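You operate a simulated robot arm through the tools that you are given. There is no shell and no other tool. Be economical: measure what you need, move in short steps, check, and stop when the job is done.

You run a simulated two-armed robot. Do the job below in one go: nothing can be reset, and whatever is moved stays where it is left.

Task
Hold the level and zero it, lay it on the white beam, jack to 40 mm and lock the jack.
Fine: zero it lying flat; the orange jig knob locks the jack.

Only the result counts: the job must be done as asked and must still hold three seconds after the hand-in. Knocking over, shifting, dropping, spilling or breaking anything else fails it.

Robot
Two 6-joint arms with two-finger parallel grippers on one trunk, on a base that drives. Base frame: it is fixed to the floor where the robot stands at the start and does not move with it; the origin is under the middle of the robot, x ahead of it, y to its left, z up. Readings come in m, degrees, newtons and seconds.
The left shoulder is at the start at [0.07, 0.166, 1.401], the right one opposite. With the tool pointing down near the work surface each hand reaches from about 0.42 to 0.84 m from the robot's upright axis, wherever it stands, measured 20 degrees to its own side. Places, roughly: black level button [0.8, 0, 0.9]; top of the white beam [1, -0.2, 0.9]; blue jack knob [1.1, 0, 0.9]; orange jig knob [1, -0.1, 0.9]. Payload 3.91 kg a hand.
The TCP of each hand is the grasp point between the finger pads, 0.03 m short of the fingertips. In the tool frame z runs along the fingers and y along their closing line. Largest opening 0.11 m; finger width 0.02, thickness 0.01; the body of the gripper, 0.048 by 0.112 m, starts 0.055 m behind the TCP.
Orientation is that of the tool frame in the base frame, as a unit quaternion [x, y, z, w]. With the fingers straight down and closing along the base's y, the tool's x points along the base's -x, its y along +y and its z along -z.

Tools
- The arms move only by the tool drive_tool. It takes "left_deltas", "right_deltas" or both (then of equal length, played together; a hand with none holds still); each is text: rows parted by semicolons, each of 7 numbers parted by spaces: the shift along the tool's x, y, z in units of 300 mm (1.0 is 300 mm), then the turn, a rotation vector about the tool's x, y, z in units of 90 degrees (1.0 is 90 degrees), then the gripper command, from -1 (shut) to 1 (fully open), values between in proportion. In form: dx dy dz wx wy wz grip; .... A call has 1 to 12 rows; each row is the pose to reach, as a shift and turn from the pose commanded when the call began, along the tool's axes at that moment. A call with a number of a shift or a turn outside -1 to 1 is refused whole. Each row takes 0.2 s and may step no farther than 0.05 m and 8.6 degrees from the row before; otherwise, or with a gripper value out of range, the whole call is refused. Where a pose cannot be reached the arm comes as near as it can. A force on the tool above 40 N (or 10 N above the force at the start of the call, whichever is more), or a blocked arm, ends the call early, and 0.2 s more pass. Each finger travels about 0.108 m/s and halts on what it meets, pressing with about 29 N; the grip force reading is that of the motor and also rises with nothing between the fingers. The clock runs only during rows and for 0.2 s after the last one: add rows that repeat a pose to give the fingers time. It gives the time, the measured TCP pose, the force on the tool (base axes), the opening and the grip force at its end, in the units of the frame above (readings bear some noise).
- Cameras (640 x 400 px; columns grow to the right, rows downward): "scene" is now at [0.1268, 0.0081, 1.6102]; the picture's right is [0.10, -0.99, 0.00], its down [-0.75, -0.08, -0.65] and it looks along [0.65, 0.07, -0.76] (base axes); focal length 265 px, centre (320, 200). "left" rides on the left gripper at [0.077, -0.007, -0.114] in its tool frame; the picture's right is [0.09, 1.00, 0.00], its down [-0.80, 0.07, -0.59] and it looks along [-0.59, 0.05, 0.80] (tool axes); focal length 270 px, centre (320, 200). "right" rides on the right gripper at [0.077, 0.007, -0.115] in its tool frame; the picture's right is [-0.09, 1.00, 0.00], its down [-0.80, -0.07, -0.59] and it looks along [-0.59, -0.05, 0.80] (tool axes); focal length 270 px, centre (320, 200). There is no depth. A picture from a camera that has moved, and an enlarged one, comes with that camera's place and axes in the base frame and with its lens.
- camera(camera): a new picture of that camera. The clock stands still meanwhile.
- lift_body(by): slides the trunk up (or, below 0, down) by that many m; the arms and the scene camera ride with it, the base frame stays. It gives what a move gives, with no picture.
- steer(legs): drives the robot by 1 to 6 legs, each [ahead, left, turn to the left] in m, m and degrees, along the robot's own axes; the way and the turn of a leg run together, so that a leg with both is an arc; at most 1.5 m and 180 degrees a leg. The arms and the cameras ride along, it lands a little off, and it stops where it bumps. It gives what a move gives.
- turn_head(pan, tilt): turns the head with the scene camera to pan (to the left, within 86 degrees either way) and tilt (down, from -29 to 69), counted from straight ahead of the robot. It gives what a move gives.
- inspect(camera, box): a new picture of the part [left, top, right, bottom] of that camera's present view, enlarged. The clock stands still meanwhile.
- job_done(): hands the job in; it is judged then, once.

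Go step by step. Nothing tells you exact positions but the pictures and the camera data: compare them with the known pose of the tool, close in by small moves and look again before you grip or let go. The budget is 120 turns and 92 pictures, counting those below and the enlarged ones. Unless the task says otherwise, let go and move clear before handing in, and close with one line.

The tools are called after "Call:" as name(argument=value, ...) on one line, values as JSON. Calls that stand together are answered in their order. drive_tool: Moves the arms, as the interface text tells. Its arguments: {"type":"object","properties":{"left_deltas":{"type":"string"},"right_deltas":{"type":"string"}},"required":[]} The other tools are called the same way: lift_body (by) slides the trunk up or down; steer (legs) drives the base; turn_head (pan, tilt) turns the head that bears the scene camera; camera (camera) takes a picture; inspect (camera, box) takes an enlarged picture of a part of a camera's view; job_done () hands the job in.

At the start:

```text
clock: 0.0
left_eef_pos: [0.6226, 0.3018, 1.0009]
left_orientation: [0.0, 1.0, 0.001, 0.0]
left_wrist_force: [0.8, -0.3, 0.4]
left_width: 0.11
left_grip_force: 0.1
right_eef_pos: [0.6265, -0.3572, 0.9989]
right_orientation: [0.0, 1.0, 0.0, 0.0]
right_wrist_force: [-0.7, 0.3, 0.6]
right_width: 0.1099
right_grip_force: 0.1
trunk travel left (down, up): [-0.896, 0.044]
robot x, y, heading: [-0.002, -0.0023, 0.1]
head pan, tilt: [5.8, 49.2]
```

scene: 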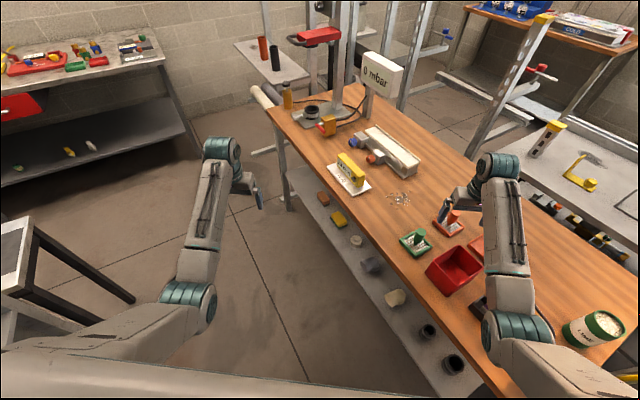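
right: 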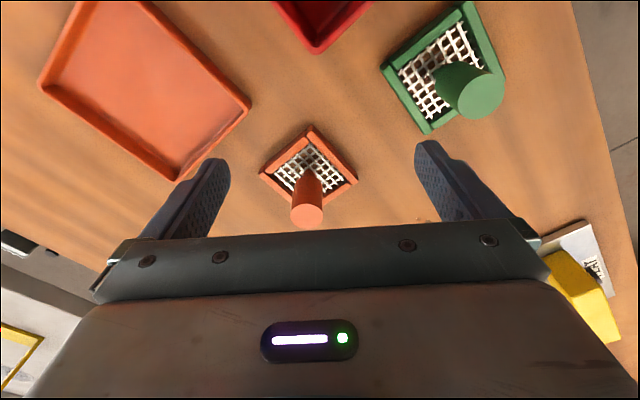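
left: 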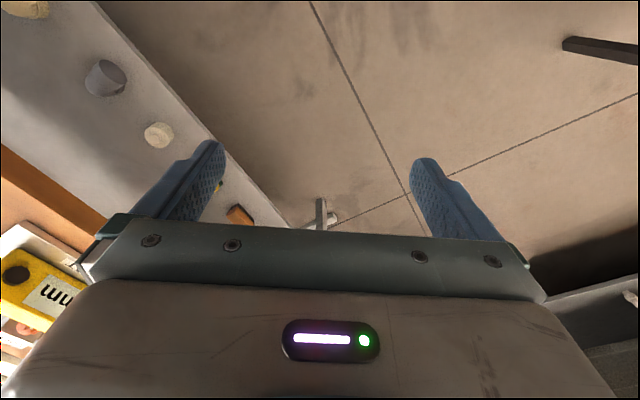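

I see the yellow level on a white sheet near the table edge, the white beam behind it with blue and orange knobs. I'll enlarge the area first.

Call:
inspect(camera="scene", box=[310, 100, 450, 210])

Call:
inspect(camera="left", box=[0, 140, 140, 400])

```text
3.64 times, centred on (380, 155) of scene
camera zoom: at [0.1268, 0.0081, 1.6102], right [0.1, -0.99, 0.0], down [-0.75, -0.08, -0.65], along [0.65, 0.07, -0.76], focal length 963 px, centre (102, 364)
```

zoom: 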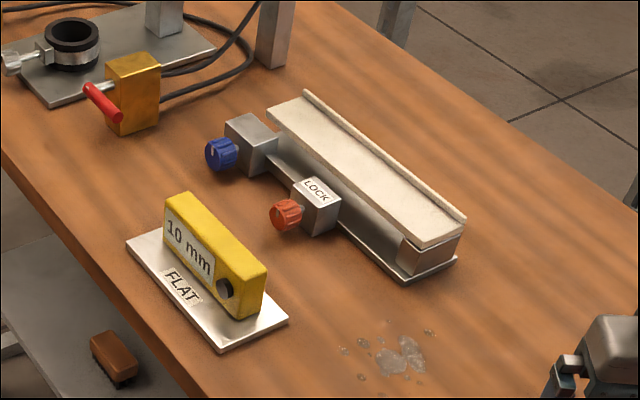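

```text
1.54 times, centred on (70, 270) of left
camera zoom: at [0.5457, 0.2955, 1.1147], right [-0.09, 1.0, 0.0], down [0.8, 0.07, 0.59], along [0.59, 0.05, -0.8], focal length 416 px, centre (705, 92)
```

zoom: 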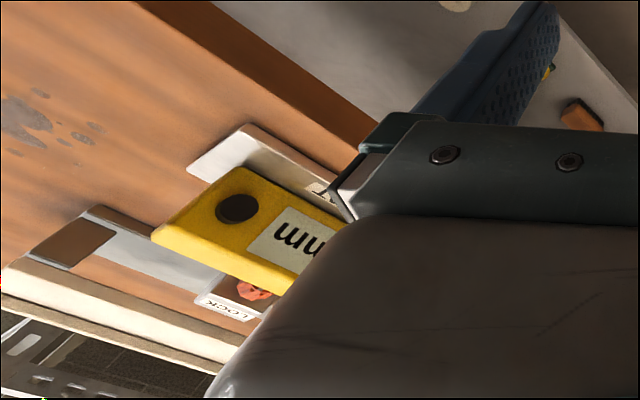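

The beam, knobs and table edge run about 35° to my x axis, so I'll raise and tuck the arms. Then I'll turn to face the table squarely and slide along it.

Call:
drive_tool(left_deltas="0.06 0 -0.13 0 0 0 0;0.12 0 -0.27 0 0 0 0;0.18 0 -0.4 0 0 0 0;0.24 0 -0.53 0 0 0 0;0.3 0 -0.67 0 0 0 0;0.36 0 -0.8 0 0 0 0", right_deltas="0.06 0 -0.13 0 0 0 0;0.12 0 -0.27 0 0 0 0;0.18 0 -0.4 0 0 0 0;0.24 0 -0.53 0 0 0 0;0.3 0 -0.67 0 0 0 0;0.36 0 -0.8 0 0 0 0")

Call:
steer(legs=[[0, 0, -55], [0, 0.4, 0]])

Call:
turn_head(pan=10, tilt=50)

Call:
camera(camera="scene")

```text
clock: 1.4
left_eef_pos: [0.6295, 0.3162, 1.0095]
left_orientation: [0.001, 1.0, 0.0, 0.001]
left_wrist_force: [-0.3, -1.4, 0.3]
left_width: 0.0552
left_grip_force: 0.1
left hand out of reach, approached as far as the arm can: row 1, 2, 3, 4, 5, 6
right_eef_pos: [0.6224, -0.3821, 1.0224]
right_orientation: [-0.001, 1.0, -0.001, 0.001]
right_wrist_force: [-0.3, -0.2, 0.4]
right_width: 0.0549
right_grip_force: 0.1
right hand out of reach, approached as far as the arm can: row 1, 2, 3, 4, 5, 6
trunk travel left (down, up): [-0.896, 0.044]
robot x, y, heading: [-0.0006, 0.002, -0.1]
head pan, tilt: [5.8, 49.2]
```

```text
clock: 6.3
left_eef_pos: [0.9407, -0.1124, 1.0101]
left_orientation: [0.463, 0.886, 0.0, 0.001]
left_wrist_force: [-0.1, 0.8, 0.5]
left_width: 0.055
left_grip_force: 0.1
right_eef_pos: [0.362, -0.5051, 1.0223]
right_orientation: [0.463, 0.886, 0.0, 0.0]
right_wrist_force: [0.2, 0.5, 0.2]
right_width: 0.0549
right_grip_force: 0.0
trunk travel left (down, up): [-0.896, 0.044]
robot x, y, heading: [0.3216, 0.2245, -55.4]
head pan, tilt: [5.8, 49.2]
```

```text
clock: 7.0
left_eef_pos: [0.9403, -0.1121, 1.0092]
left_orientation: [0.463, 0.886, 0.0, 0.001]
left_wrist_force: [0.5, 0.2, 0.6]
left_width: 0.055
left_grip_force: 0.1
right_eef_pos: [0.3615, -0.5037, 1.0229]
right_orientation: [0.463, 0.886, -0.001, 0.001]
right_wrist_force: [-0.5, -0.4, -0.1]
right_width: 0.0554
right_grip_force: 0.0
trunk travel left (down, up): [-0.896, 0.044]
robot x, y, heading: [0.3233, 0.2261, -55.2]
head pan, tilt: [10.0, 50.0]
```

```text
86 pictures are left
camera scene: at [0.404, 0.1284, 1.6092], right [-0.71, -0.7, 0.0], down [-0.54, 0.54, -0.64], along [0.45, -0.46, -0.77], focal length 265 px, centre (320, 200)
```

scene: 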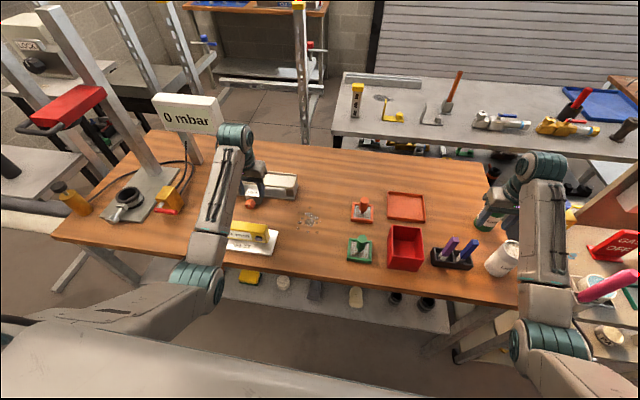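

The arms could not rise with the tool down, but nothing was touched. I'll raise the trunk and bring the left hand in before sliding further left.

Call:
lift_body(by=0.043)

Call:
drive_tool(left_deltas="0.08 -0.1 0 0 0 0 0;0.16 -0.2 0 0 0 0 0;0.24 -0.3 0 0 0 0 0;0.32 -0.4 0 0 0 0 0;0.4 -0.5 0 0 0 0 0;0.4 -0.6 0 0 0 0 0")

Call:
camera(camera="scene")

```text
clock: 7.8
left_eef_pos: [0.9403, -0.1112, 1.0528]
left_orientation: [0.463, 0.886, 0.0, 0.001]
left_wrist_force: [-0.1, -0.5, 0.1]
left_width: 0.0552
left_grip_force: 0.0
right_eef_pos: [0.3625, -0.5059, 1.0645]
right_orientation: [0.463, 0.886, 0.001, 0.001]
right_wrist_force: [0.6, 0.3, -0.2]
right_width: 0.0554
right_grip_force: 0.0
trunk travel left (down, up): [-0.939, 0.001]
robot x, y, heading: [0.3274, 0.2224, -55.3]
head pan, tilt: [10.0, 50.0]
```

```text
clock: 9.2
left_eef_pos: [0.7649, -0.1002, 1.0189]
left_orientation: [0.451, 0.891, 0.043, 0.034]
left_wrist_force: [1.1, -0.3, 0.2]
left_width: 0.0551
left_grip_force: 0.0
left hand out of reach, approached as far as the arm can: row 1, 2, 3, 4, 5, 6
right_eef_pos: [0.3636, -0.504, 1.0659]
right_orientation: [0.463, 0.887, -0.001, 0.0]
right_wrist_force: [0.9, -0.7, -0.9]
right_width: 0.0551
right_grip_force: 0.1
trunk travel left (down, up): [-0.939, 0.001]
robot x, y, heading: [0.3188, 0.2246, -55.2]
head pan, tilt: [10.0, 50.0]
```

```text
85 pictures are left
camera scene: at [0.4062, 0.129, 1.652], right [-0.71, -0.7, 0.0], down [-0.54, 0.54, -0.64], along [0.45, -0.46, -0.77], focal length 265 px, centre (320, 200)
```

scene: 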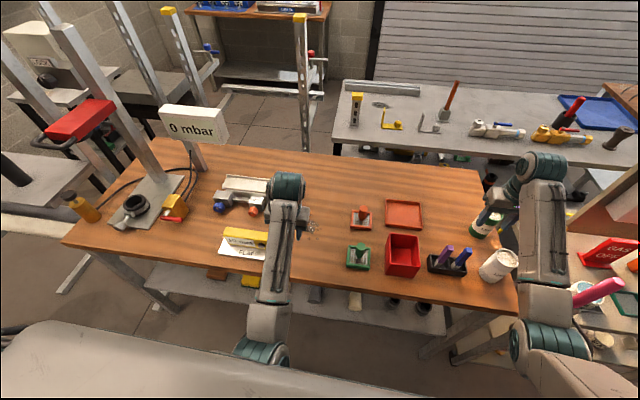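

Left hand is now clear of the beam; sliding left along the table so the work is ahead of me.

Call:
steer(legs=[[0, 0.33, 0]])

Call:
turn_head(pan=0, tilt=50)

Call:
camera(camera="scene")

```text
clock: 11.4
left_eef_pos: [1.0338, 0.0942, 1.0144]
left_orientation: [0.45, 0.892, 0.047, 0.03]
left_wrist_force: [-0.6, 0.6, -0.3]
left_width: 0.0551
left_grip_force: 0.0
right_eef_pos: [0.637, -0.3156, 1.0652]
right_orientation: [0.461, 0.887, 0.0, 0.003]
right_wrist_force: [0.0, 0.7, -1.3]
right_width: 0.0551
right_grip_force: 0.1
trunk travel left (down, up): [-0.939, 0.001]
robot x, y, heading: [0.5937, 0.4176, -55.0]
head pan, tilt: [10.0, 50.0]
```

```text
clock: 12.1
left_eef_pos: [1.0359, 0.096, 1.0142]
left_orientation: [0.449, 0.892, 0.046, 0.03]
left_wrist_force: [-0.1, 0.2, 0.0]
left_width: 0.0549
left_grip_force: 0.0
right_eef_pos: [0.6376, -0.3142, 1.0667]
right_orientation: [0.462, 0.887, 0.0, 0.0]
right_wrist_force: [0.7, -0.1, 0.9]
right_width: 0.0549
right_grip_force: 0.1
trunk travel left (down, up): [-0.939, 0.001]
robot x, y, heading: [0.5926, 0.4164, -55.0]
head pan, tilt: [0.0, 50.0]
```

```text
84 pictures are left
camera scene: at [0.6663, 0.3103, 1.6522], right [-0.82, -0.58, 0.0], down [-0.44, 0.63, -0.64], along [0.37, -0.53, -0.77], focal length 265 px, centre (320, 200)
```

scene: 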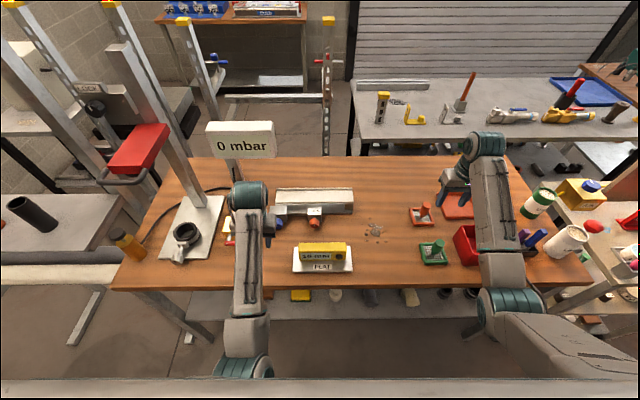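

Now the work is square ahead. Enlarging for measurements.

Call:
inspect(camera="scene", box=[250, 175, 370, 285])

```text
3.64 times, centred on (310, 230) of scene
camera zoom: at [0.6663, 0.3103, 1.6522], right [-0.82, -0.58, 0.0], down [-0.44, 0.63, -0.64], along [0.37, -0.53, -0.77], focal length 963 px, centre (356, 91)
```

zoom: 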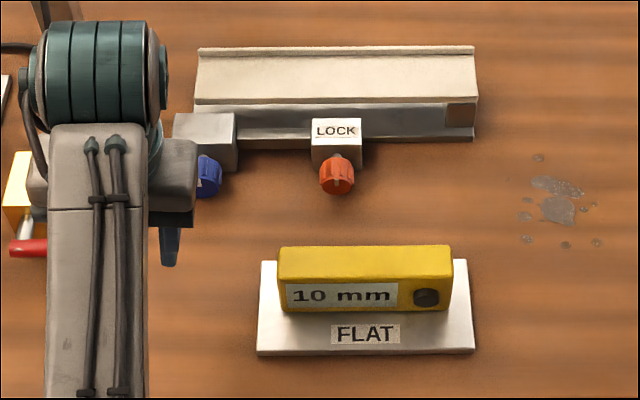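

Level: 0.526–0.556 ahead of me, top z≈0.938; button z≈0.903; beam top ≈0.92, knobs z≈0.896. I'll rotate the left hand 90° so it closes across the level, and open it.

Call:
drive_tool(left_deltas="0 0 0 0 0 0.09 0;0 0 0 0 0 0.18 0;0 0 0 0 0 0.27 0;0 0 0 0 0 0.36 0;0 0 0 0 0 0.45 0.2;0 0 0 0 0 0.54 0.4;0 0 0 0 0 0.63 0.6;0 0 0 0 0 0.72 0.8;0 0 0 0 0 0.81 1;0 0 0 0 0 0.9 1;0 0 0 0 0 0.99 1")

Call:
camera(camera="left")

Call:
camera(camera="scene")

```text
clock: 14.5
left_eef_pos: [1.0354, 0.0959, 1.014]
left_orientation: [0.946, 0.319, 0.055, -0.011]
left_wrist_force: [0.4, 0.0, -0.4]
left_width: 0.1101
left_grip_force: 0.0
right_eef_pos: [0.6378, -0.3138, 1.0657]
right_orientation: [0.461, 0.887, -0.001, 0.0]
right_wrist_force: [-0.4, -1.0, -1.5]
right_width: 0.0551
right_grip_force: 0.0
trunk travel left (down, up): [-0.939, 0.001]
robot x, y, heading: [0.5942, 0.4113, -54.9]
head pan, tilt: [0.0, 50.0]
```

```text
82 pictures are left
camera left: at [1.0807, 0.1413, 1.1374], right [0.67, -0.74, 0.02], down [-0.65, -0.57, 0.5], along [-0.36, -0.35, -0.86], focal length 270 px, centre (320, 200)
```

left: 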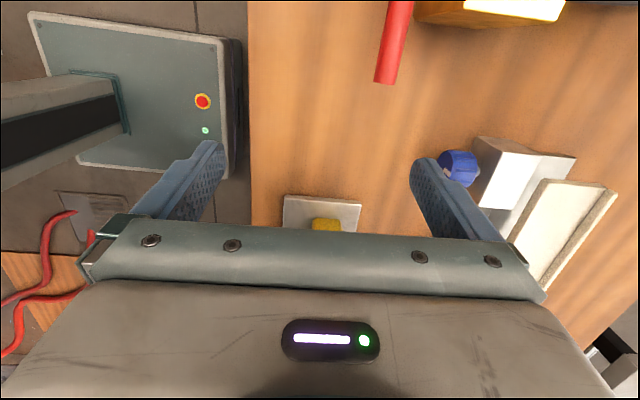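

```text
81 pictures are left
camera scene: at [0.6661, 0.3102, 1.6522], right [-0.82, -0.57, 0.0], down [-0.44, 0.63, -0.64], along [0.37, -0.53, -0.77], focal length 265 px, centre (320, 200)
```

scene: 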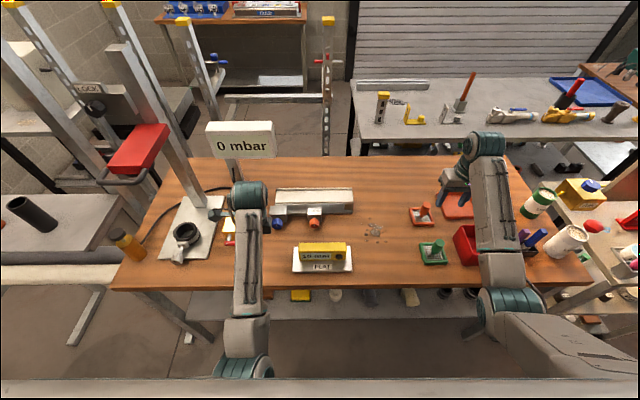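

The left hand is about 6° tilted and to the left of the level. I'll straighten it and move above the level's left part, fingers straddling it in height clearance.

Call:
drive_tool(left_deltas="-0.12 0.016 -0.002 0 -0.018 0.007 1;-0.244 0.032 -0.003 0 -0.036 0.013 1;-0.365 0.048 -0.005 0 -0.054 0.02 1;-0.487 0.063 -0.007 0 -0.071 0.026 1;-0.487 0.063 -0.007 0 -0.071 0.026 1")

Call:
camera(camera="left")

Call:
inspect(camera="scene", box=[230, 165, 390, 285])

```text
clock: 15.3
left_eef_pos: [1.0485, 0.09, 0.98]
left_orientation: [0.94, 0.326, 0.095, -0.035]
left_wrist_force: [0.6, -0.2, 0.1]
left_width: 0.11
left_grip_force: 0.0
left hand out of reach, approached as far as the arm can: row 3
right_eef_pos: [0.6392, -0.3138, 1.0668]
right_orientation: [0.461, 0.887, 0.0, 0.001]
right_wrist_force: [0.5, 0.8, 0.7]
right_width: 0.0553
right_grip_force: 0.1
trunk travel left (down, up): [-0.939, 0.001]
robot x, y, heading: [0.5915, 0.4124, -54.8]
head pan, tilt: [0.0, 50.0]
stopped in row 3 (left hand): the arm was blocked; the commanded pose is now the measured one
```

```text
80 pictures are left
camera left: at [1.0851, 0.1275, 1.1073], right [0.68, -0.73, 0.01], down [-0.66, -0.62, 0.42], along [-0.3, -0.3, -0.91], focal length 270 px, centre (320, 200)
```

left: 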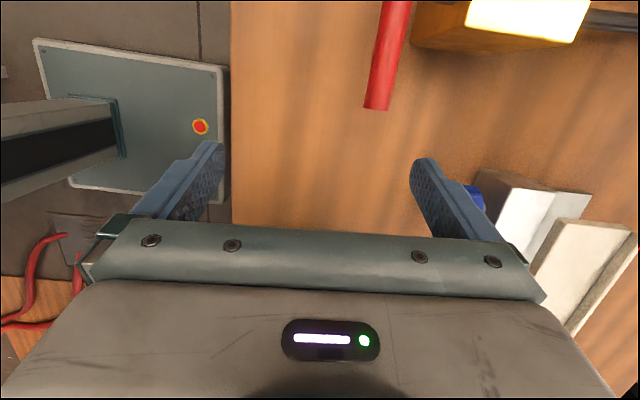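

```text
3.33 times, centred on (310, 225) of scene
camera zoom: at [0.6667, 0.31, 1.6521], right [-0.82, -0.58, 0.0], down [-0.44, 0.63, -0.64], along [0.37, -0.53, -0.77], focal length 883 px, centre (353, 117)
```

zoom: 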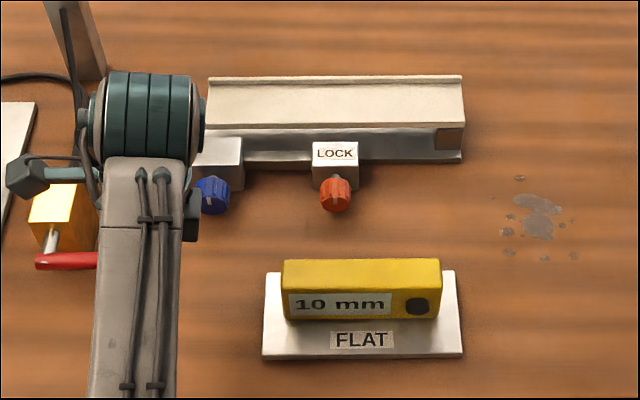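

The arm folds too tightly this close in. I'll back the base off 0.12 m so the level is at a comfortable reach, then extend and straighten the left hand.

Call:
steer(legs=[[-0.12, 0, 0]])

Call:
drive_tool(left_deltas="0 0.1 -0.05 0 0 0 1;0 0.2 -0.1 0 0 0 1;0 0.3 -0.12 0 0 0 1;0 0.4 -0.12 0 0 0 1")

```text
clock: 16.5
left_eef_pos: [0.9789, 0.1871, 0.9784]
left_orientation: [0.94, 0.326, 0.094, -0.037]
left_wrist_force: [0.8, 0.1, 0.0]
left_width: 0.1097
left_grip_force: 0.1
right_eef_pos: [0.5716, -0.2201, 1.0645]
right_orientation: [0.461, 0.887, 0.0, 0.0]
right_wrist_force: [-0.3, -0.2, -0.3]
right_width: 0.0548
right_grip_force: 0.1
trunk travel left (down, up): [-0.939, 0.001]
robot x, y, heading: [0.5257, 0.5133, -54.7]
head pan, tilt: [0.0, 50.0]
```

```text
clock: 17.5
left_eef_pos: [1.0504, 0.0879, 1.0125]
left_orientation: [0.94, 0.325, 0.093, -0.037]
left_wrist_force: [-1.0, 0.2, 0.5]
left_width: 0.1101
left_grip_force: 0.1
right_eef_pos: [0.5708, -0.2179, 1.0658]
right_orientation: [0.461, 0.887, 0.0, 0.0]
right_wrist_force: [-0.7, 0.1, -0.4]
right_width: 0.055
right_grip_force: 0.0
trunk travel left (down, up): [-0.939, 0.001]
robot x, y, heading: [0.5264, 0.5111, -55.0]
head pan, tilt: [0.0, 50.0]
```

Motion is free now. Straightening and moving over the level's left part.

Call:
drive_tool(left_deltas="-0.126 0.001 -0.015 -0.003 -0.032 0.008 1;-0.253 0.002 -0.03 -0.006 -0.064 0.017 1;-0.38 0.003 -0.045 -0.01 -0.097 0.025 1;-0.506 0.004 -0.061 -0.013 -0.129 0.034 1;-0.506 0.004 -0.061 -0.013 -0.129 0.034 1")

Call:
camera(camera="left")

Call:
camera(camera="scene")

```text
clock: 18.7
left_eef_pos: [0.9563, 0.009, 0.9922]
left_orientation: [0.949, 0.314, 0.019, 0.0]
left_wrist_force: [-0.2, 0.4, 0.3]
left_width: 0.1098
left_grip_force: 0.0
right_eef_pos: [0.5687, -0.2176, 1.0659]
right_orientation: [0.461, 0.888, 0.0, 0.001]
right_wrist_force: [0.3, 0.2, -0.5]
right_width: 0.0551
right_grip_force: 0.0
trunk travel left (down, up): [-0.939, 0.001]
robot x, y, heading: [0.53, 0.5082, -55.1]
head pan, tilt: [0.0, 50.0]
```

```text
78 pictures are left
camera left: at [1.0101, 0.0582, 1.1099], right [0.66, -0.75, 0.01], down [-0.62, -0.54, 0.57], along [-0.42, -0.38, -0.82], focal length 270 px, centre (320, 200)
```

left: 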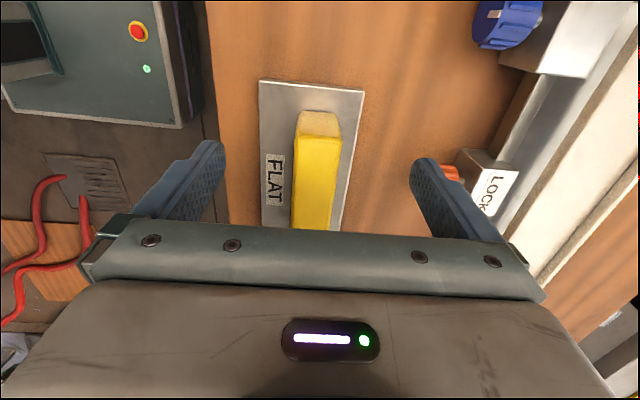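

```text
77 pictures are left
camera scene: at [0.5978, 0.4076, 1.6522], right [-0.82, -0.58, 0.0], down [-0.44, 0.63, -0.64], along [0.37, -0.53, -0.77], focal length 265 px, centre (320, 200)
```

scene: 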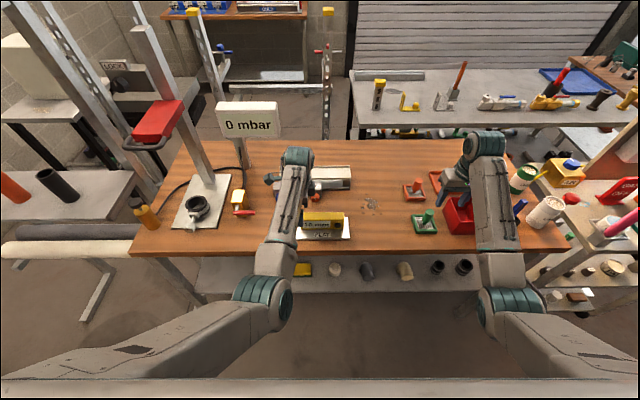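

The hand is aligned but 3 cm too far left. Shift, finish straightening and descend around the level without gripping yet.

Call:
drive_tool(left_deltas="-0.1 -0.006 0 0 -0.023 0.016 1;-0.1 -0.006 0.12 0 -0.023 0.016 1;-0.1 -0.006 0.24 0 -0.023 0.016 1;-0.1 -0.006 0.24 0 -0.023 0.016 1")

Call:
camera(camera="left")

Call:
inspect(camera="scene", box=[240, 145, 400, 245])

```text
clock: 19.7
left_eef_pos: [0.9326, -0.0125, 0.9242]
left_orientation: [0.954, 0.301, -0.001, 0.007]
left_wrist_force: [0.6, -0.3, 0.6]
left_width: 0.1101
left_grip_force: 0.0
right_eef_pos: [0.5689, -0.2181, 1.0653]
right_orientation: [0.46, 0.888, 0.0, 0.0]
right_wrist_force: [0.3, -0.3, -0.4]
right_width: 0.0551
right_grip_force: 0.1
trunk travel left (down, up): [-0.939, 0.001]
robot x, y, heading: [0.5245, 0.5134, -54.9]
head pan, tilt: [0.0, 50.0]
```

```text
76 pictures are left
camera left: at [0.9901, 0.0389, 1.0394], right [0.64, -0.77, 0.01], down [-0.62, -0.51, 0.6], along [-0.45, -0.39, -0.8], focal length 270 px, centre (320, 200)
```

left: 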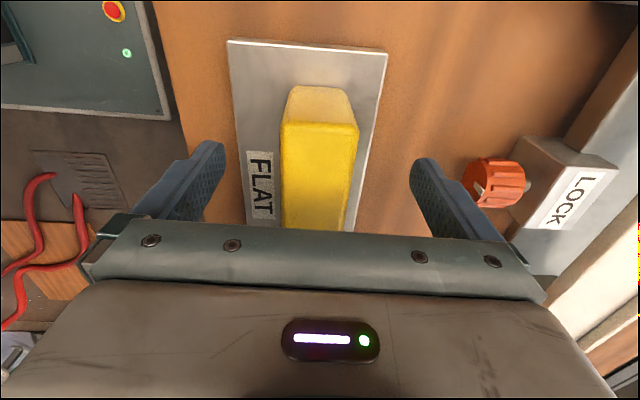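

```text
4.00 times, centred on (320, 195) of scene
camera zoom: at [0.5976, 0.408, 1.6522], right [-0.82, -0.58, 0.0], down [-0.44, 0.63, -0.64], along [0.37, -0.53, -0.77], focal length 1060 px, centre (320, 220)
```

zoom: 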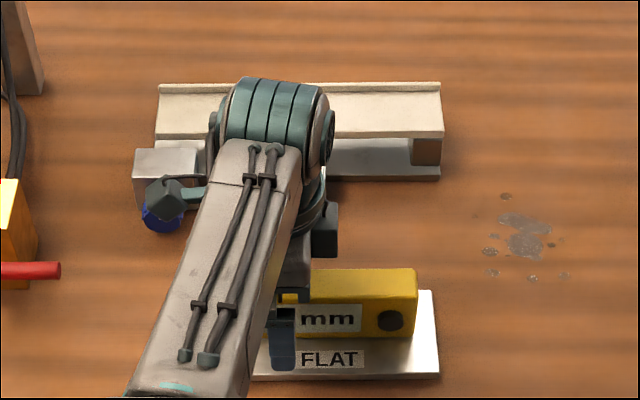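

The level is centred between the fingers. Closing.

Call:
drive_tool(left_deltas="0 0 0 0 0 0 -0.3;0 0 0 0 0 0 -0.5;0 0 0 0 0 0 -1;0 0 0 0 0 0 -1;0 0 0 0 0 0 -1;0 0 0 0 0 0 -1")

Call:
inspect(camera="scene", box=[240, 145, 400, 245])

Call:
camera(camera="right")

```text
clock: 21.1
left_eef_pos: [0.9308, -0.0143, 0.9269]
left_orientation: [0.954, 0.299, 0.0, 0.008]
left_wrist_force: [0.2, 0.0, 0.0]
left_width: 0.0337
left_grip_force: 29.0
right_eef_pos: [0.5701, -0.2171, 1.0651]
right_orientation: [0.461, 0.888, -0.001, 0.0]
right_wrist_force: [-0.3, 0.7, 0.4]
right_width: 0.0549
right_grip_force: 0.0
trunk travel left (down, up): [-0.939, 0.001]
robot x, y, heading: [0.5262, 0.5118, -54.8]
head pan, tilt: [0.0, 50.0]
```

```text
4.00 times, centred on (320, 195) of scene
camera zoom: at [0.598, 0.4074, 1.6521], right [-0.82, -0.58, 0.0], down [-0.44, 0.63, -0.64], along [0.37, -0.53, -0.77], focal length 1060 px, centre (320, 220)
```

zoom: 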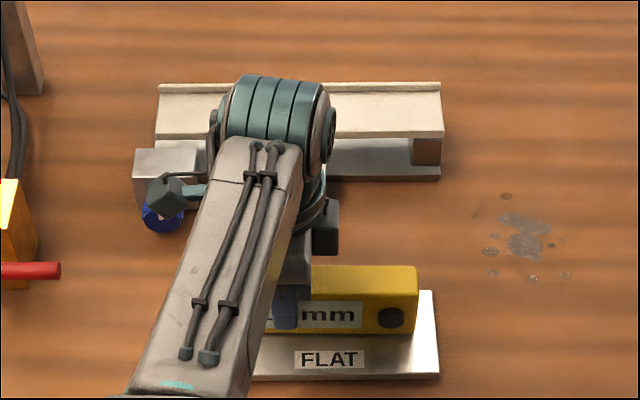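

```text
73 pictures are left
camera right: at [0.5313, -0.1497, 1.1791], right [0.87, 0.5, 0.0], down [0.4, -0.69, 0.6], along [0.3, -0.52, -0.8], focal length 270 px, centre (320, 200)
```

right: 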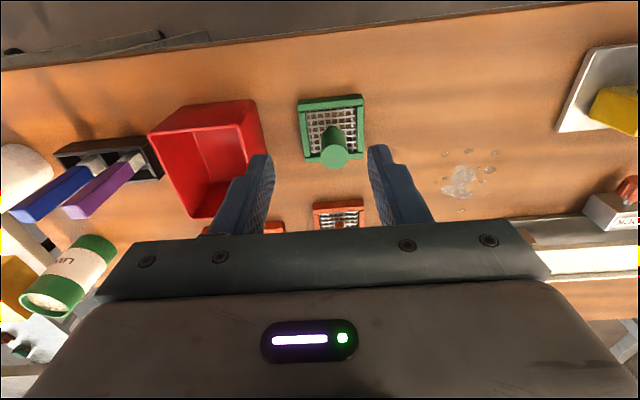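

Level gripped (3.4 cm). Now bring the right hand, closed and pitched 45°, toward the button on the front face.

Call:
drive_tool(right_deltas="0.02 0.12 0 0 -0.07 0 -0.2;0.04 0.24 0 0 -0.14 0 -0.5;0.06 0.36 0 0 -0.21 0 -1;0.08 0.48 0 0 -0.28 0 -1;0.1 0.6 0 0 -0.35 0 -1;0.12 0.72 0 0 -0.42 0 -1;0.14 0.82 0.03 0 -0.5 0 -1;0.148 0.9 0.05 0 -0.5 0 -1")

Call:
camera(camera="right")

Call:
camera(camera="scene")

```text
clock: 23.0
left_eef_pos: [0.9342, -0.0144, 0.9282]
left_orientation: [0.954, 0.301, 0.002, 0.009]
left_wrist_force: [0.1, -0.1, -2.1]
left_width: 0.0334
left_grip_force: 29.4
right_eef_pos: [0.7083, -0.0769, 1.0424]
right_orientation: [0.398, 0.827, -0.246, 0.312]
right_wrist_force: [-0.3, -0.1, -0.5]
right_width: 0.0
right_grip_force: 29.0
right hand out of reach, approached as far as the arm can: row 8
trunk travel left (down, up): [-0.939, 0.001]
robot x, y, heading: [0.5289, 0.5118, -55.0]
head pan, tilt: [0.0, 50.0]
stopped in row 8 (right hand): the arm was blocked; the commanded pose is now the measured one
```

```text
72 pictures are left
camera right: at [0.6399, 0.0421, 1.0645], right [0.85, 0.51, -0.1], down [0.14, -0.05, 0.99], along [0.5, -0.86, -0.12], focal length 270 px, centre (320, 200)
```

right: 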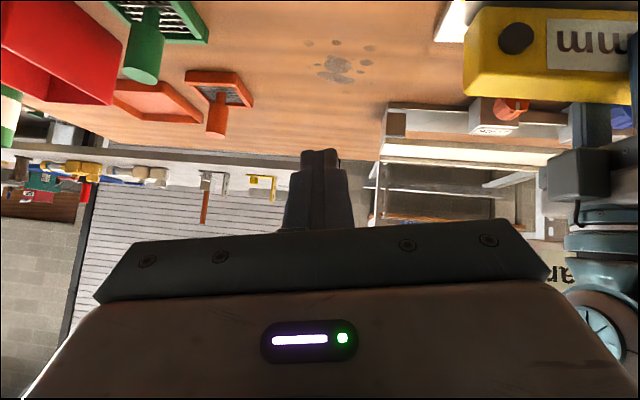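

```text
71 pictures are left
camera scene: at [0.5981, 0.4067, 1.6521], right [-0.82, -0.58, 0.0], down [-0.44, 0.63, -0.64], along [0.37, -0.53, -0.77], focal length 265 px, centre (320, 200)
```

scene: 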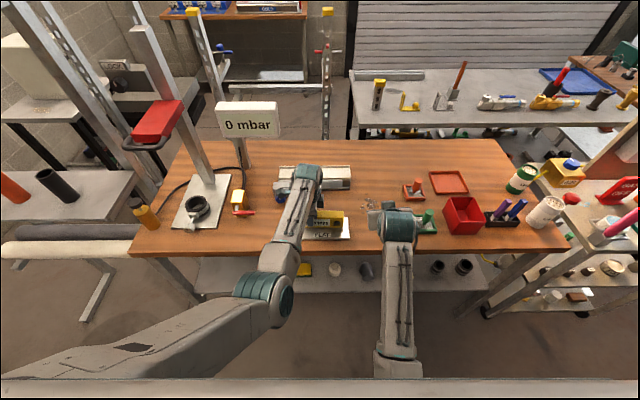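

Right hand is pitched as wanted, 13 cm right of and above the button. Moving to 4 cm in front of it.

Call:
drive_tool(right_deltas="0.07 0.05 0.06 0 0 0 -1;0.13 0.12 0.11 0 0 0 -1;0.2 0.24 0.16 0 0 0 -1;0.25 0.36 0.2 0 0 0 -1;0.271 0.481 0.216 0 0 0 -1;0.271 0.481 0.216 0 0 0 -1")

Call:
camera(camera="right")

Call:
inspect(camera="scene", box=[240, 165, 400, 265])

```text
clock: 24.0
left_eef_pos: [0.9356, -0.0143, 0.9274]
left_orientation: [0.953, 0.302, 0.002, 0.01]
left_wrist_force: [0.8, 0.1, -2.0]
left_width: 0.0337
left_grip_force: 29.1
right_eef_pos: [0.7163, -0.0728, 0.9202]
right_orientation: [0.366, 0.831, -0.309, 0.282]
right_wrist_force: [0.5, -0.1, 1.0]
right_width: 0.0002
right_grip_force: 29.3
right hand out of reach, approached as far as the arm can: row 4, 5
trunk travel left (down, up): [-0.939, 0.001]
robot x, y, heading: [0.5244, 0.5094, -54.7]
head pan, tilt: [0.0, 50.0]
stopped in row 5 (right hand): the arm was blocked; the commanded pose is now the measured one
```

```text
70 pictures are left
camera right: at [0.6488, 0.0483, 0.9385], right [0.83, 0.5, -0.25], down [0.26, 0.04, 0.96], along [0.49, -0.86, -0.1], focal length 270 px, centre (320, 200)
```

right: 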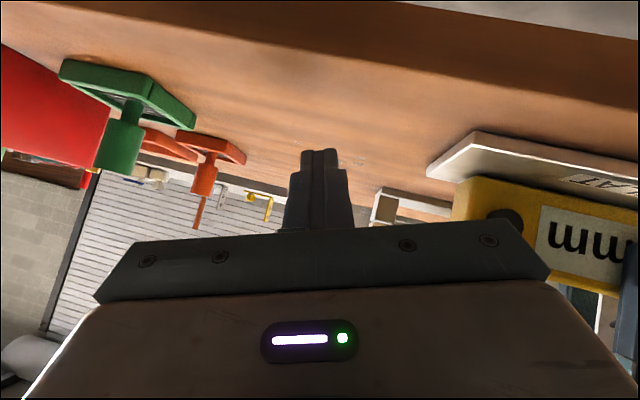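

```text
4.00 times, centred on (320, 215) of scene
camera zoom: at [0.5977, 0.4069, 1.6521], right [-0.82, -0.57, 0.0], down [-0.44, 0.63, -0.64], along [0.37, -0.53, -0.77], focal length 1060 px, centre (320, 140)
```

zoom: 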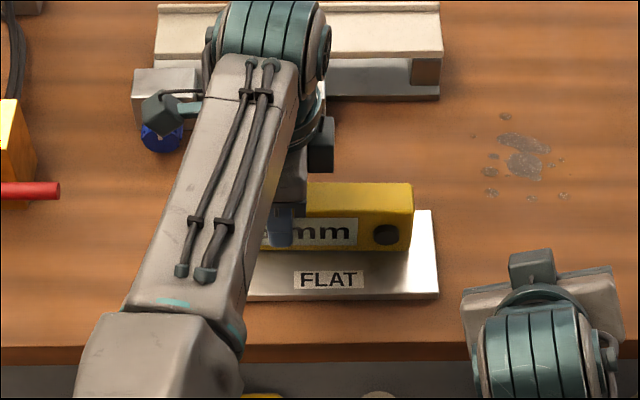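

The pitched pose blocks further left. Instead I'll point the right hand straight down and push the button with the side of the closed fingers, moving forward.

Call:
drive_tool(right_deltas="-0.01 -0.007 -0.022 -0.027 0.074 0.011 -1;-0.02 -0.015 -0.045 -0.054 0.148 0.022 -1;-0.03 -0.022 -0.067 -0.081 0.222 0.033 -1;-0.04 -0.03 -0.09 -0.109 0.295 0.045 -1;-0.05 -0.037 -0.112 -0.136 0.369 0.056 -1;-0.06 -0.045 -0.134 -0.163 0.443 0.067 -1;-0.07 -0.052 -0.157 -0.19 0.517 0.078 -1;-0.07 -0.052 -0.157 -0.19 0.517 0.078 -1")

```text
clock: 25.8
left_eef_pos: [0.9355, -0.0141, 0.9276]
left_orientation: [0.954, 0.301, 0.001, 0.01]
left_wrist_force: [0.7, -0.6, -2.6]
left_width: 0.0335
left_grip_force: 29.0
right_eef_pos: [0.7052, -0.0547, 0.9714]
right_orientation: [0.461, 0.887, 0.002, 0.0]
right_wrist_force: [-0.5, -0.2, 0.0]
right_width: 0.0
right_grip_force: 28.9
trunk travel left (down, up): [-0.939, 0.001]
robot x, y, heading: [0.5283, 0.5114, -54.9]
head pan, tilt: [0.0, 50.0]
```

Vertical pose reached. Moving left in front of the button, lowering and tilting the tip slightly forward.

Call:
drive_tool(right_deltas="0 0.1 0.04 0 -0.025 0 -1;0 0.2 0.08 0 -0.05 0 -1;0 0.3 0.12 0 -0.075 0 -1;-0.03 0.387 0.163 0 -0.1 0 -1;-0.03 0.387 0.163 0 -0.1 0 -1")

Call:
camera(camera="right")

Call:
inspect(camera="scene", box=[240, 165, 400, 265])

Call:
camera(camera="left")

```text
clock: 27.0
left_eef_pos: [0.9366, -0.0132, 0.9284]
left_orientation: [0.954, 0.301, 0.001, 0.01]
left_wrist_force: [1.2, -0.4, -2.0]
left_width: 0.0338
left_grip_force: 29.0
right_eef_pos: [0.7376, -0.0553, 0.9081]
right_orientation: [0.47, 0.876, -0.098, 0.04]
right_wrist_force: [0.6, 0.6, 0.3]
right_width: 0.0001
right_grip_force: 29.4
trunk travel left (down, up): [-0.939, 0.001]
robot x, y, heading: [0.5265, 0.5108, -54.9]
head pan, tilt: [0.0, 50.0]
stopped in row 5 (right hand): the arm was blocked; the commanded pose is now the measured one
```

```text
68 pictures are left
camera right: at [0.7029, 0.0366, 1.0055], right [0.88, 0.46, -0.12], down [0.4, -0.57, 0.72], along [0.27, -0.68, -0.68], focal length 270 px, centre (320, 200)
```

right: 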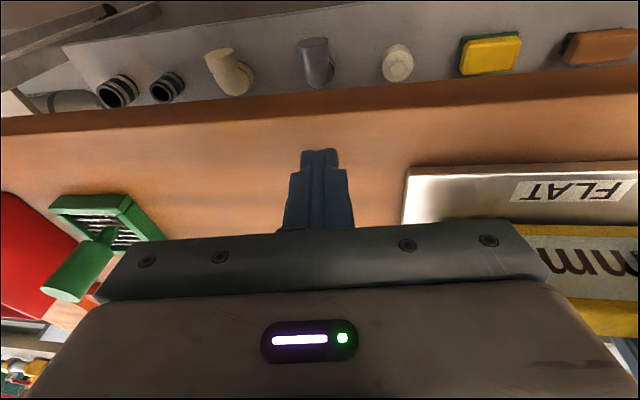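

```text
4.00 times, centred on (320, 215) of scene
camera zoom: at [0.5986, 0.4078, 1.6521], right [-0.82, -0.57, 0.0], down [-0.44, 0.63, -0.64], along [0.37, -0.53, -0.77], focal length 1060 px, centre (320, 140)
```

zoom: 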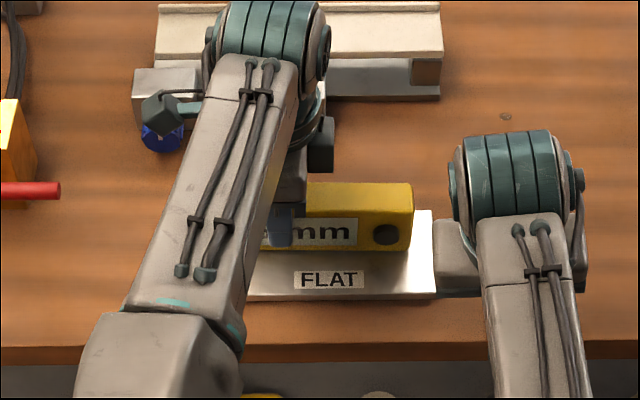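

```text
66 pictures are left
camera left: at [0.9942, 0.0379, 1.042], right [0.64, -0.76, 0.02], down [-0.62, -0.51, 0.6], along [-0.45, -0.4, -0.8], focal length 270 px, centre (320, 200)
```

left: 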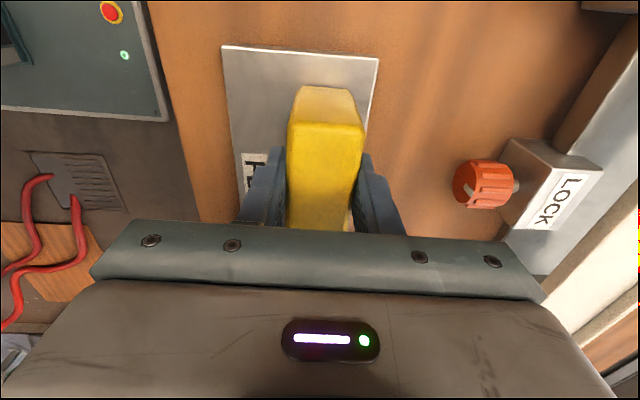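

The right arm can't come inward at this closeness. I'll release the level, raise both hands, back off another 0.11 m, and re-grip.

Call:
drive_tool(left_deltas="0 0 0 0 0 0 0;0 0 0 0 0 0 1;0 0 0 0 0 0 1;0 0 0 0 0 0 1;0 0 -0.1 0 0 0 1;0 0 -0.2 0 0 0 1;0 0 -0.27 0 0 0 1;0 0 -0.27 0 0 0 1", right_deltas="0 0 -0.08 0 0 0 -1;0 -0.05 -0.16 0 0 0 -1;0 -0.1 -0.24 0 0 0 -1;0 -0.1 -0.24 0 0 0 -1;0 -0.1 -0.24 0 0 0 -1;0 -0.1 -0.24 0 0 0 -1;0 -0.1 -0.24 0 0 0 -1;0 -0.1 -0.24 0 0 0 -1")

Call:
camera(camera="left")

```text
clock: 28.8
left_eef_pos: [0.9518, -0.0041, 1.0049]
left_orientation: [0.951, 0.309, 0.013, 0.005]
left_wrist_force: [-0.2, 0.7, 0.6]
left_width: 0.1103
left_grip_force: 0.1
right_eef_pos: [0.7148, -0.054, 0.9824]
right_orientation: [0.47, 0.877, -0.096, 0.04]
right_wrist_force: [-0.7, -0.2, 0.6]
right_width: 0.0001
right_grip_force: 28.7
trunk travel left (down, up): [-0.939, 0.001]
robot x, y, heading: [0.5227, 0.5106, -54.9]
head pan, tilt: [0.0, 50.0]
```

```text
65 pictures are left
camera left: at [1.0074, 0.0467, 1.1207], right [0.66, -0.76, 0.02], down [-0.62, -0.53, 0.58], along [-0.43, -0.39, -0.82], focal length 270 px, centre (320, 200)
```

left: 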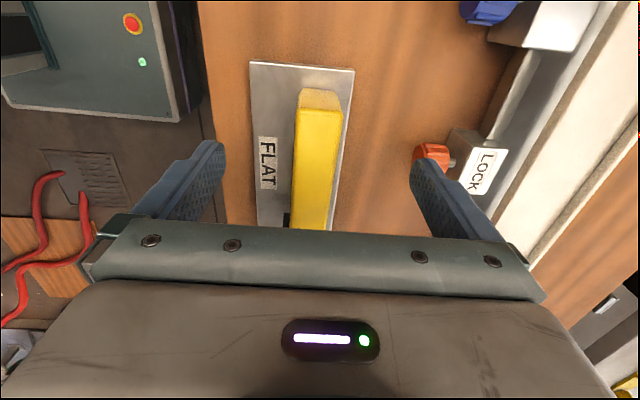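

Level is upright on the plate. Backing off.

Call:
steer(legs=[[-0.11, 0, 0]])

Call:
camera(camera="scene")

Call:
inspect(camera="scene", box=[240, 135, 400, 235])

```text
clock: 29.9
left_eef_pos: [0.8915, 0.0781, 1.0064]
left_orientation: [0.951, 0.308, 0.013, 0.007]
left_wrist_force: [0.5, 0.1, 0.8]
left_width: 0.11
left_grip_force: 0.1
right_eef_pos: [0.6544, 0.0312, 0.9818]
right_orientation: [0.47, 0.876, -0.095, 0.04]
right_wrist_force: [1.0, -0.3, 0.4]
right_width: 0.0
right_grip_force: 29.1
trunk travel left (down, up): [-0.939, 0.001]
robot x, y, heading: [0.4614, 0.5982, -54.9]
head pan, tilt: [0.0, 50.0]
```

```text
64 pictures are left
camera scene: at [0.5381, 0.4916, 1.6517], right [-0.82, -0.57, 0.0], down [-0.44, 0.63, -0.64], along [0.37, -0.52, -0.77], focal length 265 px, centre (320, 200)
```

scene: 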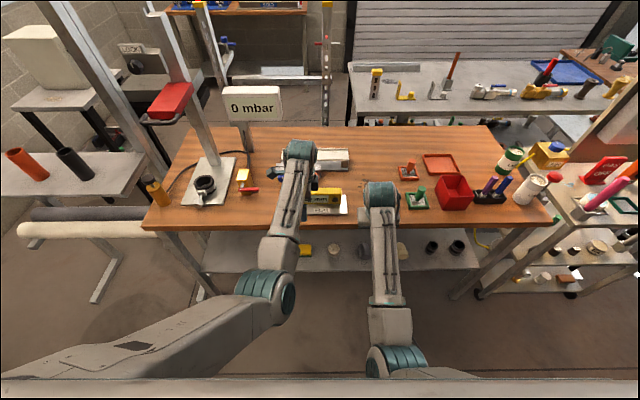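

```text
4.00 times, centred on (320, 185) of scene
camera zoom: at [0.5381, 0.4916, 1.6517], right [-0.82, -0.57, 0.0], down [-0.44, 0.63, -0.64], along [0.37, -0.52, -0.77], focal length 1060 px, centre (320, 260)
```

zoom: 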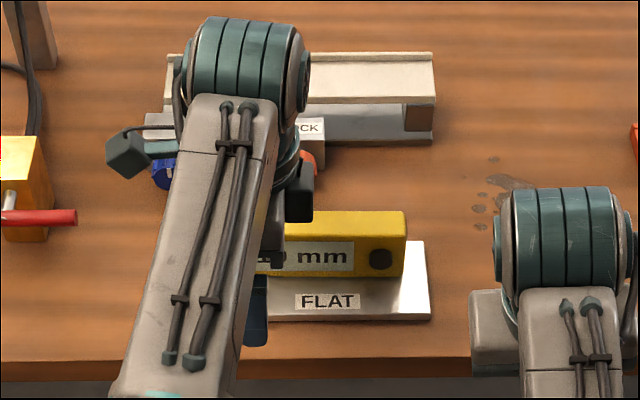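

Extending the left hand back over the level, and the right hand to in front of the button, still high.

Call:
drive_tool(left_deltas="-0.012 0.067 0 0 -0.003 0.002 1;-0.024 0.135 0 0 -0.006 0.003 1;-0.036 0.202 0 0 -0.009 0.005 1;-0.048 0.27 0 0 -0.012 0.006 1;-0.06 0.337 0 0 -0.015 0.008 1;-0.06 0.337 0 0 -0.015 0.008 1", right_deltas="-0.078 0.077 0.002 -0.017 0 0 -1;-0.156 0.155 0.005 -0.035 0 0 -1;-0.233 0.232 0.007 -0.052 0 0 -1;-0.311 0.31 0.01 -0.07 0 0 -1;-0.389 0.387 0.012 -0.087 0 0 -1;-0.389 0.387 0.012 -0.087 0 0 -1")

Call:
camera(camera="left")

Call:
camera(camera="right")

```text
clock: 31.4
left_eef_pos: [0.9357, -0.0127, 1.0124]
left_orientation: [0.953, 0.302, 0.001, 0.012]
left_wrist_force: [0.6, -1.0, -0.1]
left_width: 0.1102
left_grip_force: 0.0
right_eef_pos: [0.8146, 0.002, 0.9869]
right_orientation: [0.467, 0.88, -0.035, 0.075]
right_wrist_force: [-0.3, -0.7, -0.5]
right_width: 0.0
right_grip_force: 29.2
trunk travel left (down, up): [-0.939, 0.001]
robot x, y, heading: [0.4599, 0.5977, -55.0]
head pan, tilt: [0.0, 50.0]
```

```text
62 pictures are left
camera left: at [0.9931, 0.041, 1.1265], right [0.65, -0.76, 0.02], down [-0.62, -0.51, 0.6], along [-0.45, -0.4, -0.8], focal length 270 px, centre (320, 200)
```

left: 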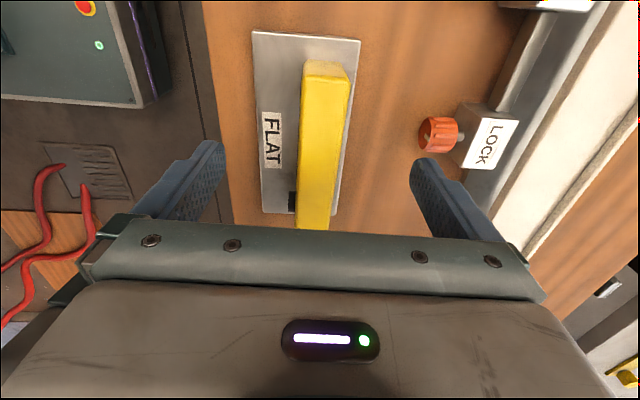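

```text
61 pictures are left
camera right: at [0.7668, 0.0843, 1.0863], right [0.87, 0.49, 0.02], down [0.33, -0.61, 0.72], along [0.36, -0.62, -0.7], focal length 270 px, centre (320, 200)
```

right: 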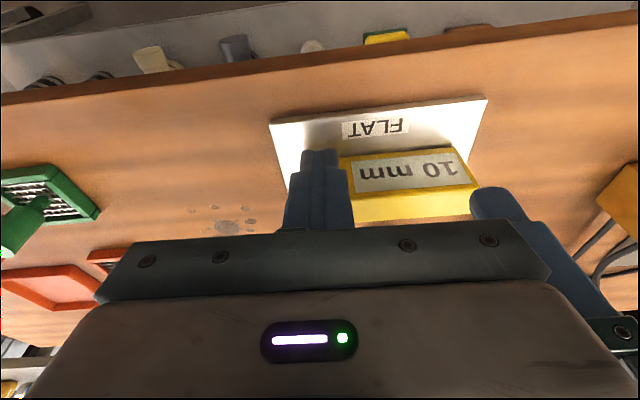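

Both hands are placed well. Lower the left hand and grip the level again.

Call:
drive_tool(left_deltas="0 0 0.1 0 0 0 1;0 0 0.2 0 0 0 1;0 0 0.29 0 0 0 1;0 0 0.29 0 0 0 0.2;0 0 0.29 0 0 0 -0.2;0 0 0.29 0 0 0 -0.5;0 0 0.29 0 0 0 -1;0 0 0.29 0 0 0 -1;0 0 0.29 0 0 0 -1")

Call:
camera(camera="right")

Call:
camera(camera="left")

```text
clock: 33.4
left_eef_pos: [0.9316, 0.0064, 0.9519]
left_orientation: [0.954, 0.301, 0.002, 0.011]
left_wrist_force: [-0.3, -0.3, -0.3]
left_width: 0.0333
left_grip_force: 29.0
left hand out of reach, approached as far as the arm can: row 1, 2, 3, 4, 5, 6, 7, 8, 9
right_eef_pos: [0.8135, 0.0, 0.9842]
right_orientation: [0.467, 0.881, -0.037, 0.073]
right_wrist_force: [-0.3, -0.5, 0.2]
right_width: 0.0
right_grip_force: 29.0
trunk travel left (down, up): [-0.939, 0.001]
robot x, y, heading: [0.4642, 0.6001, -55.0]
head pan, tilt: [0.0, 50.0]
```

```text
60 pictures are left
camera right: at [0.7664, 0.083, 1.0849], right [0.87, 0.49, 0.02], down [0.33, -0.62, 0.72], along [0.36, -0.62, -0.7], focal length 270 px, centre (320, 200)
```

right: 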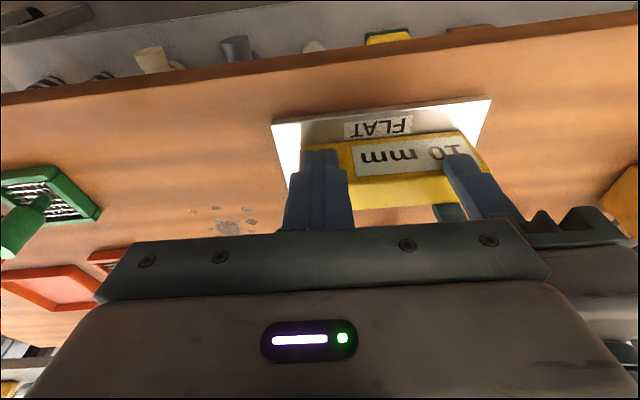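

```text
59 pictures are left
camera left: at [0.9903, 0.0586, 1.0655], right [0.64, -0.76, 0.02], down [-0.62, -0.51, 0.6], along [-0.45, -0.4, -0.8], focal length 270 px, centre (320, 200)
```

left: 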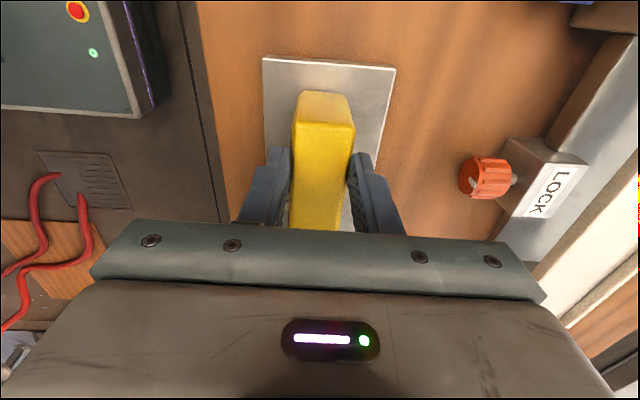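

Level is re-gripped (slid slightly toward me, still on the plate). Lower the right finger in front of the button and look.

Call:
drive_tool(right_deltas="0.016 0 0.1 0 0 0 -1;0.033 0 0.197 0 0 0 -1;0.033 0 0.197 0 0 0 -1")

Call:
camera(camera="right")

Call:
inspect(camera="scene", box=[260, 155, 380, 230])

```text
clock: 34.1
left_eef_pos: [0.9331, 0.0067, 0.9509]
left_orientation: [0.953, 0.301, 0.001, 0.012]
left_wrist_force: [0.2, -0.1, 0.0]
left_width: 0.0335
left_grip_force: 29.4
right_eef_pos: [0.8133, 0.0006, 0.9235]
right_orientation: [0.467, 0.88, -0.036, 0.073]
right_wrist_force: [-0.1, -0.1, 0.6]
right_width: 0.0
right_grip_force: 28.4
trunk travel left (down, up): [-0.939, 0.001]
robot x, y, heading: [0.4629, 0.5961, -54.8]
head pan, tilt: [0.0, 50.0]
```

```text
58 pictures are left
camera right: at [0.7657, 0.0826, 1.0232], right [0.87, 0.49, 0.02], down [0.33, -0.61, 0.72], along [0.36, -0.62, -0.7], focal length 270 px, centre (320, 200)
```

right: 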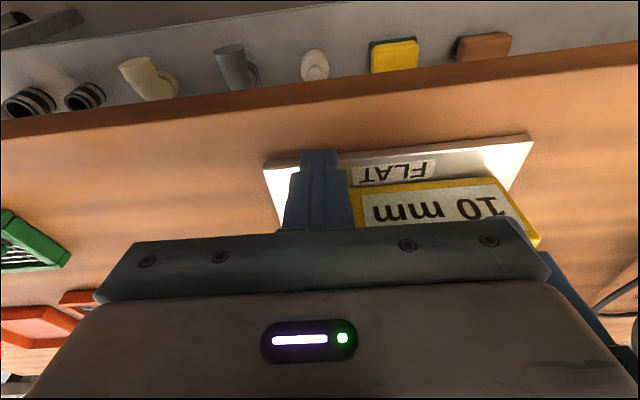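

```text
5.33 times, centred on (320, 192) of scene
camera zoom: at [0.536, 0.4953, 1.6521], right [-0.82, -0.57, 0.0], down [-0.44, 0.63, -0.64], along [0.37, -0.53, -0.77], focal length 1413 px, centre (320, 240)
```

zoom: 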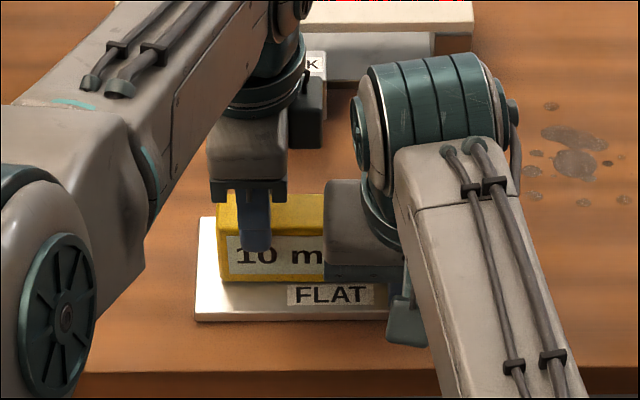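

Finger is aligned with the button (s≈0.667) about 3 cm in front. Pressing forward in small steps.

Call:
drive_tool(right_deltas="-0.04 0 0.007 0 0 0 -1;-0.075 0 0.012 0 0 0 -1;-0.09 0 0.015 0 0 0 -1;-0.1 0 0.016 0 0 0 -1;-0.11 0 0.018 0 0 0 -1;-0.118 0 0.019 0 0 0 -1")

Call:
camera(camera="right")

```text
clock: 35.5
left_eef_pos: [0.9314, 0.0045, 0.9531]
left_orientation: [0.953, 0.302, 0.002, 0.012]
left_wrist_force: [6.0, -7.1, 0.0]
left_width: 0.0334
left_grip_force: 28.7
right_eef_pos: [0.8341, -0.029, 0.9229]
right_orientation: [0.467, 0.88, -0.036, 0.072]
right_wrist_force: [-5.8, 7.1, -0.5]
right_width: 0.0
right_grip_force: 28.6
trunk travel left (down, up): [-0.939, 0.001]
robot x, y, heading: [0.4662, 0.5962, -54.6]
head pan, tilt: [0.0, 50.0]
```

```text
56 pictures are left
camera right: at [0.7866, 0.0534, 1.0229], right [0.87, 0.49, 0.02], down [0.33, -0.62, 0.72], along [0.36, -0.62, -0.7], focal length 270 px, centre (320, 200)
```

right: 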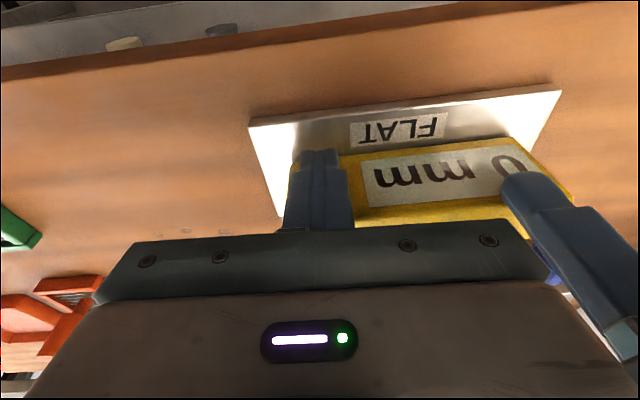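

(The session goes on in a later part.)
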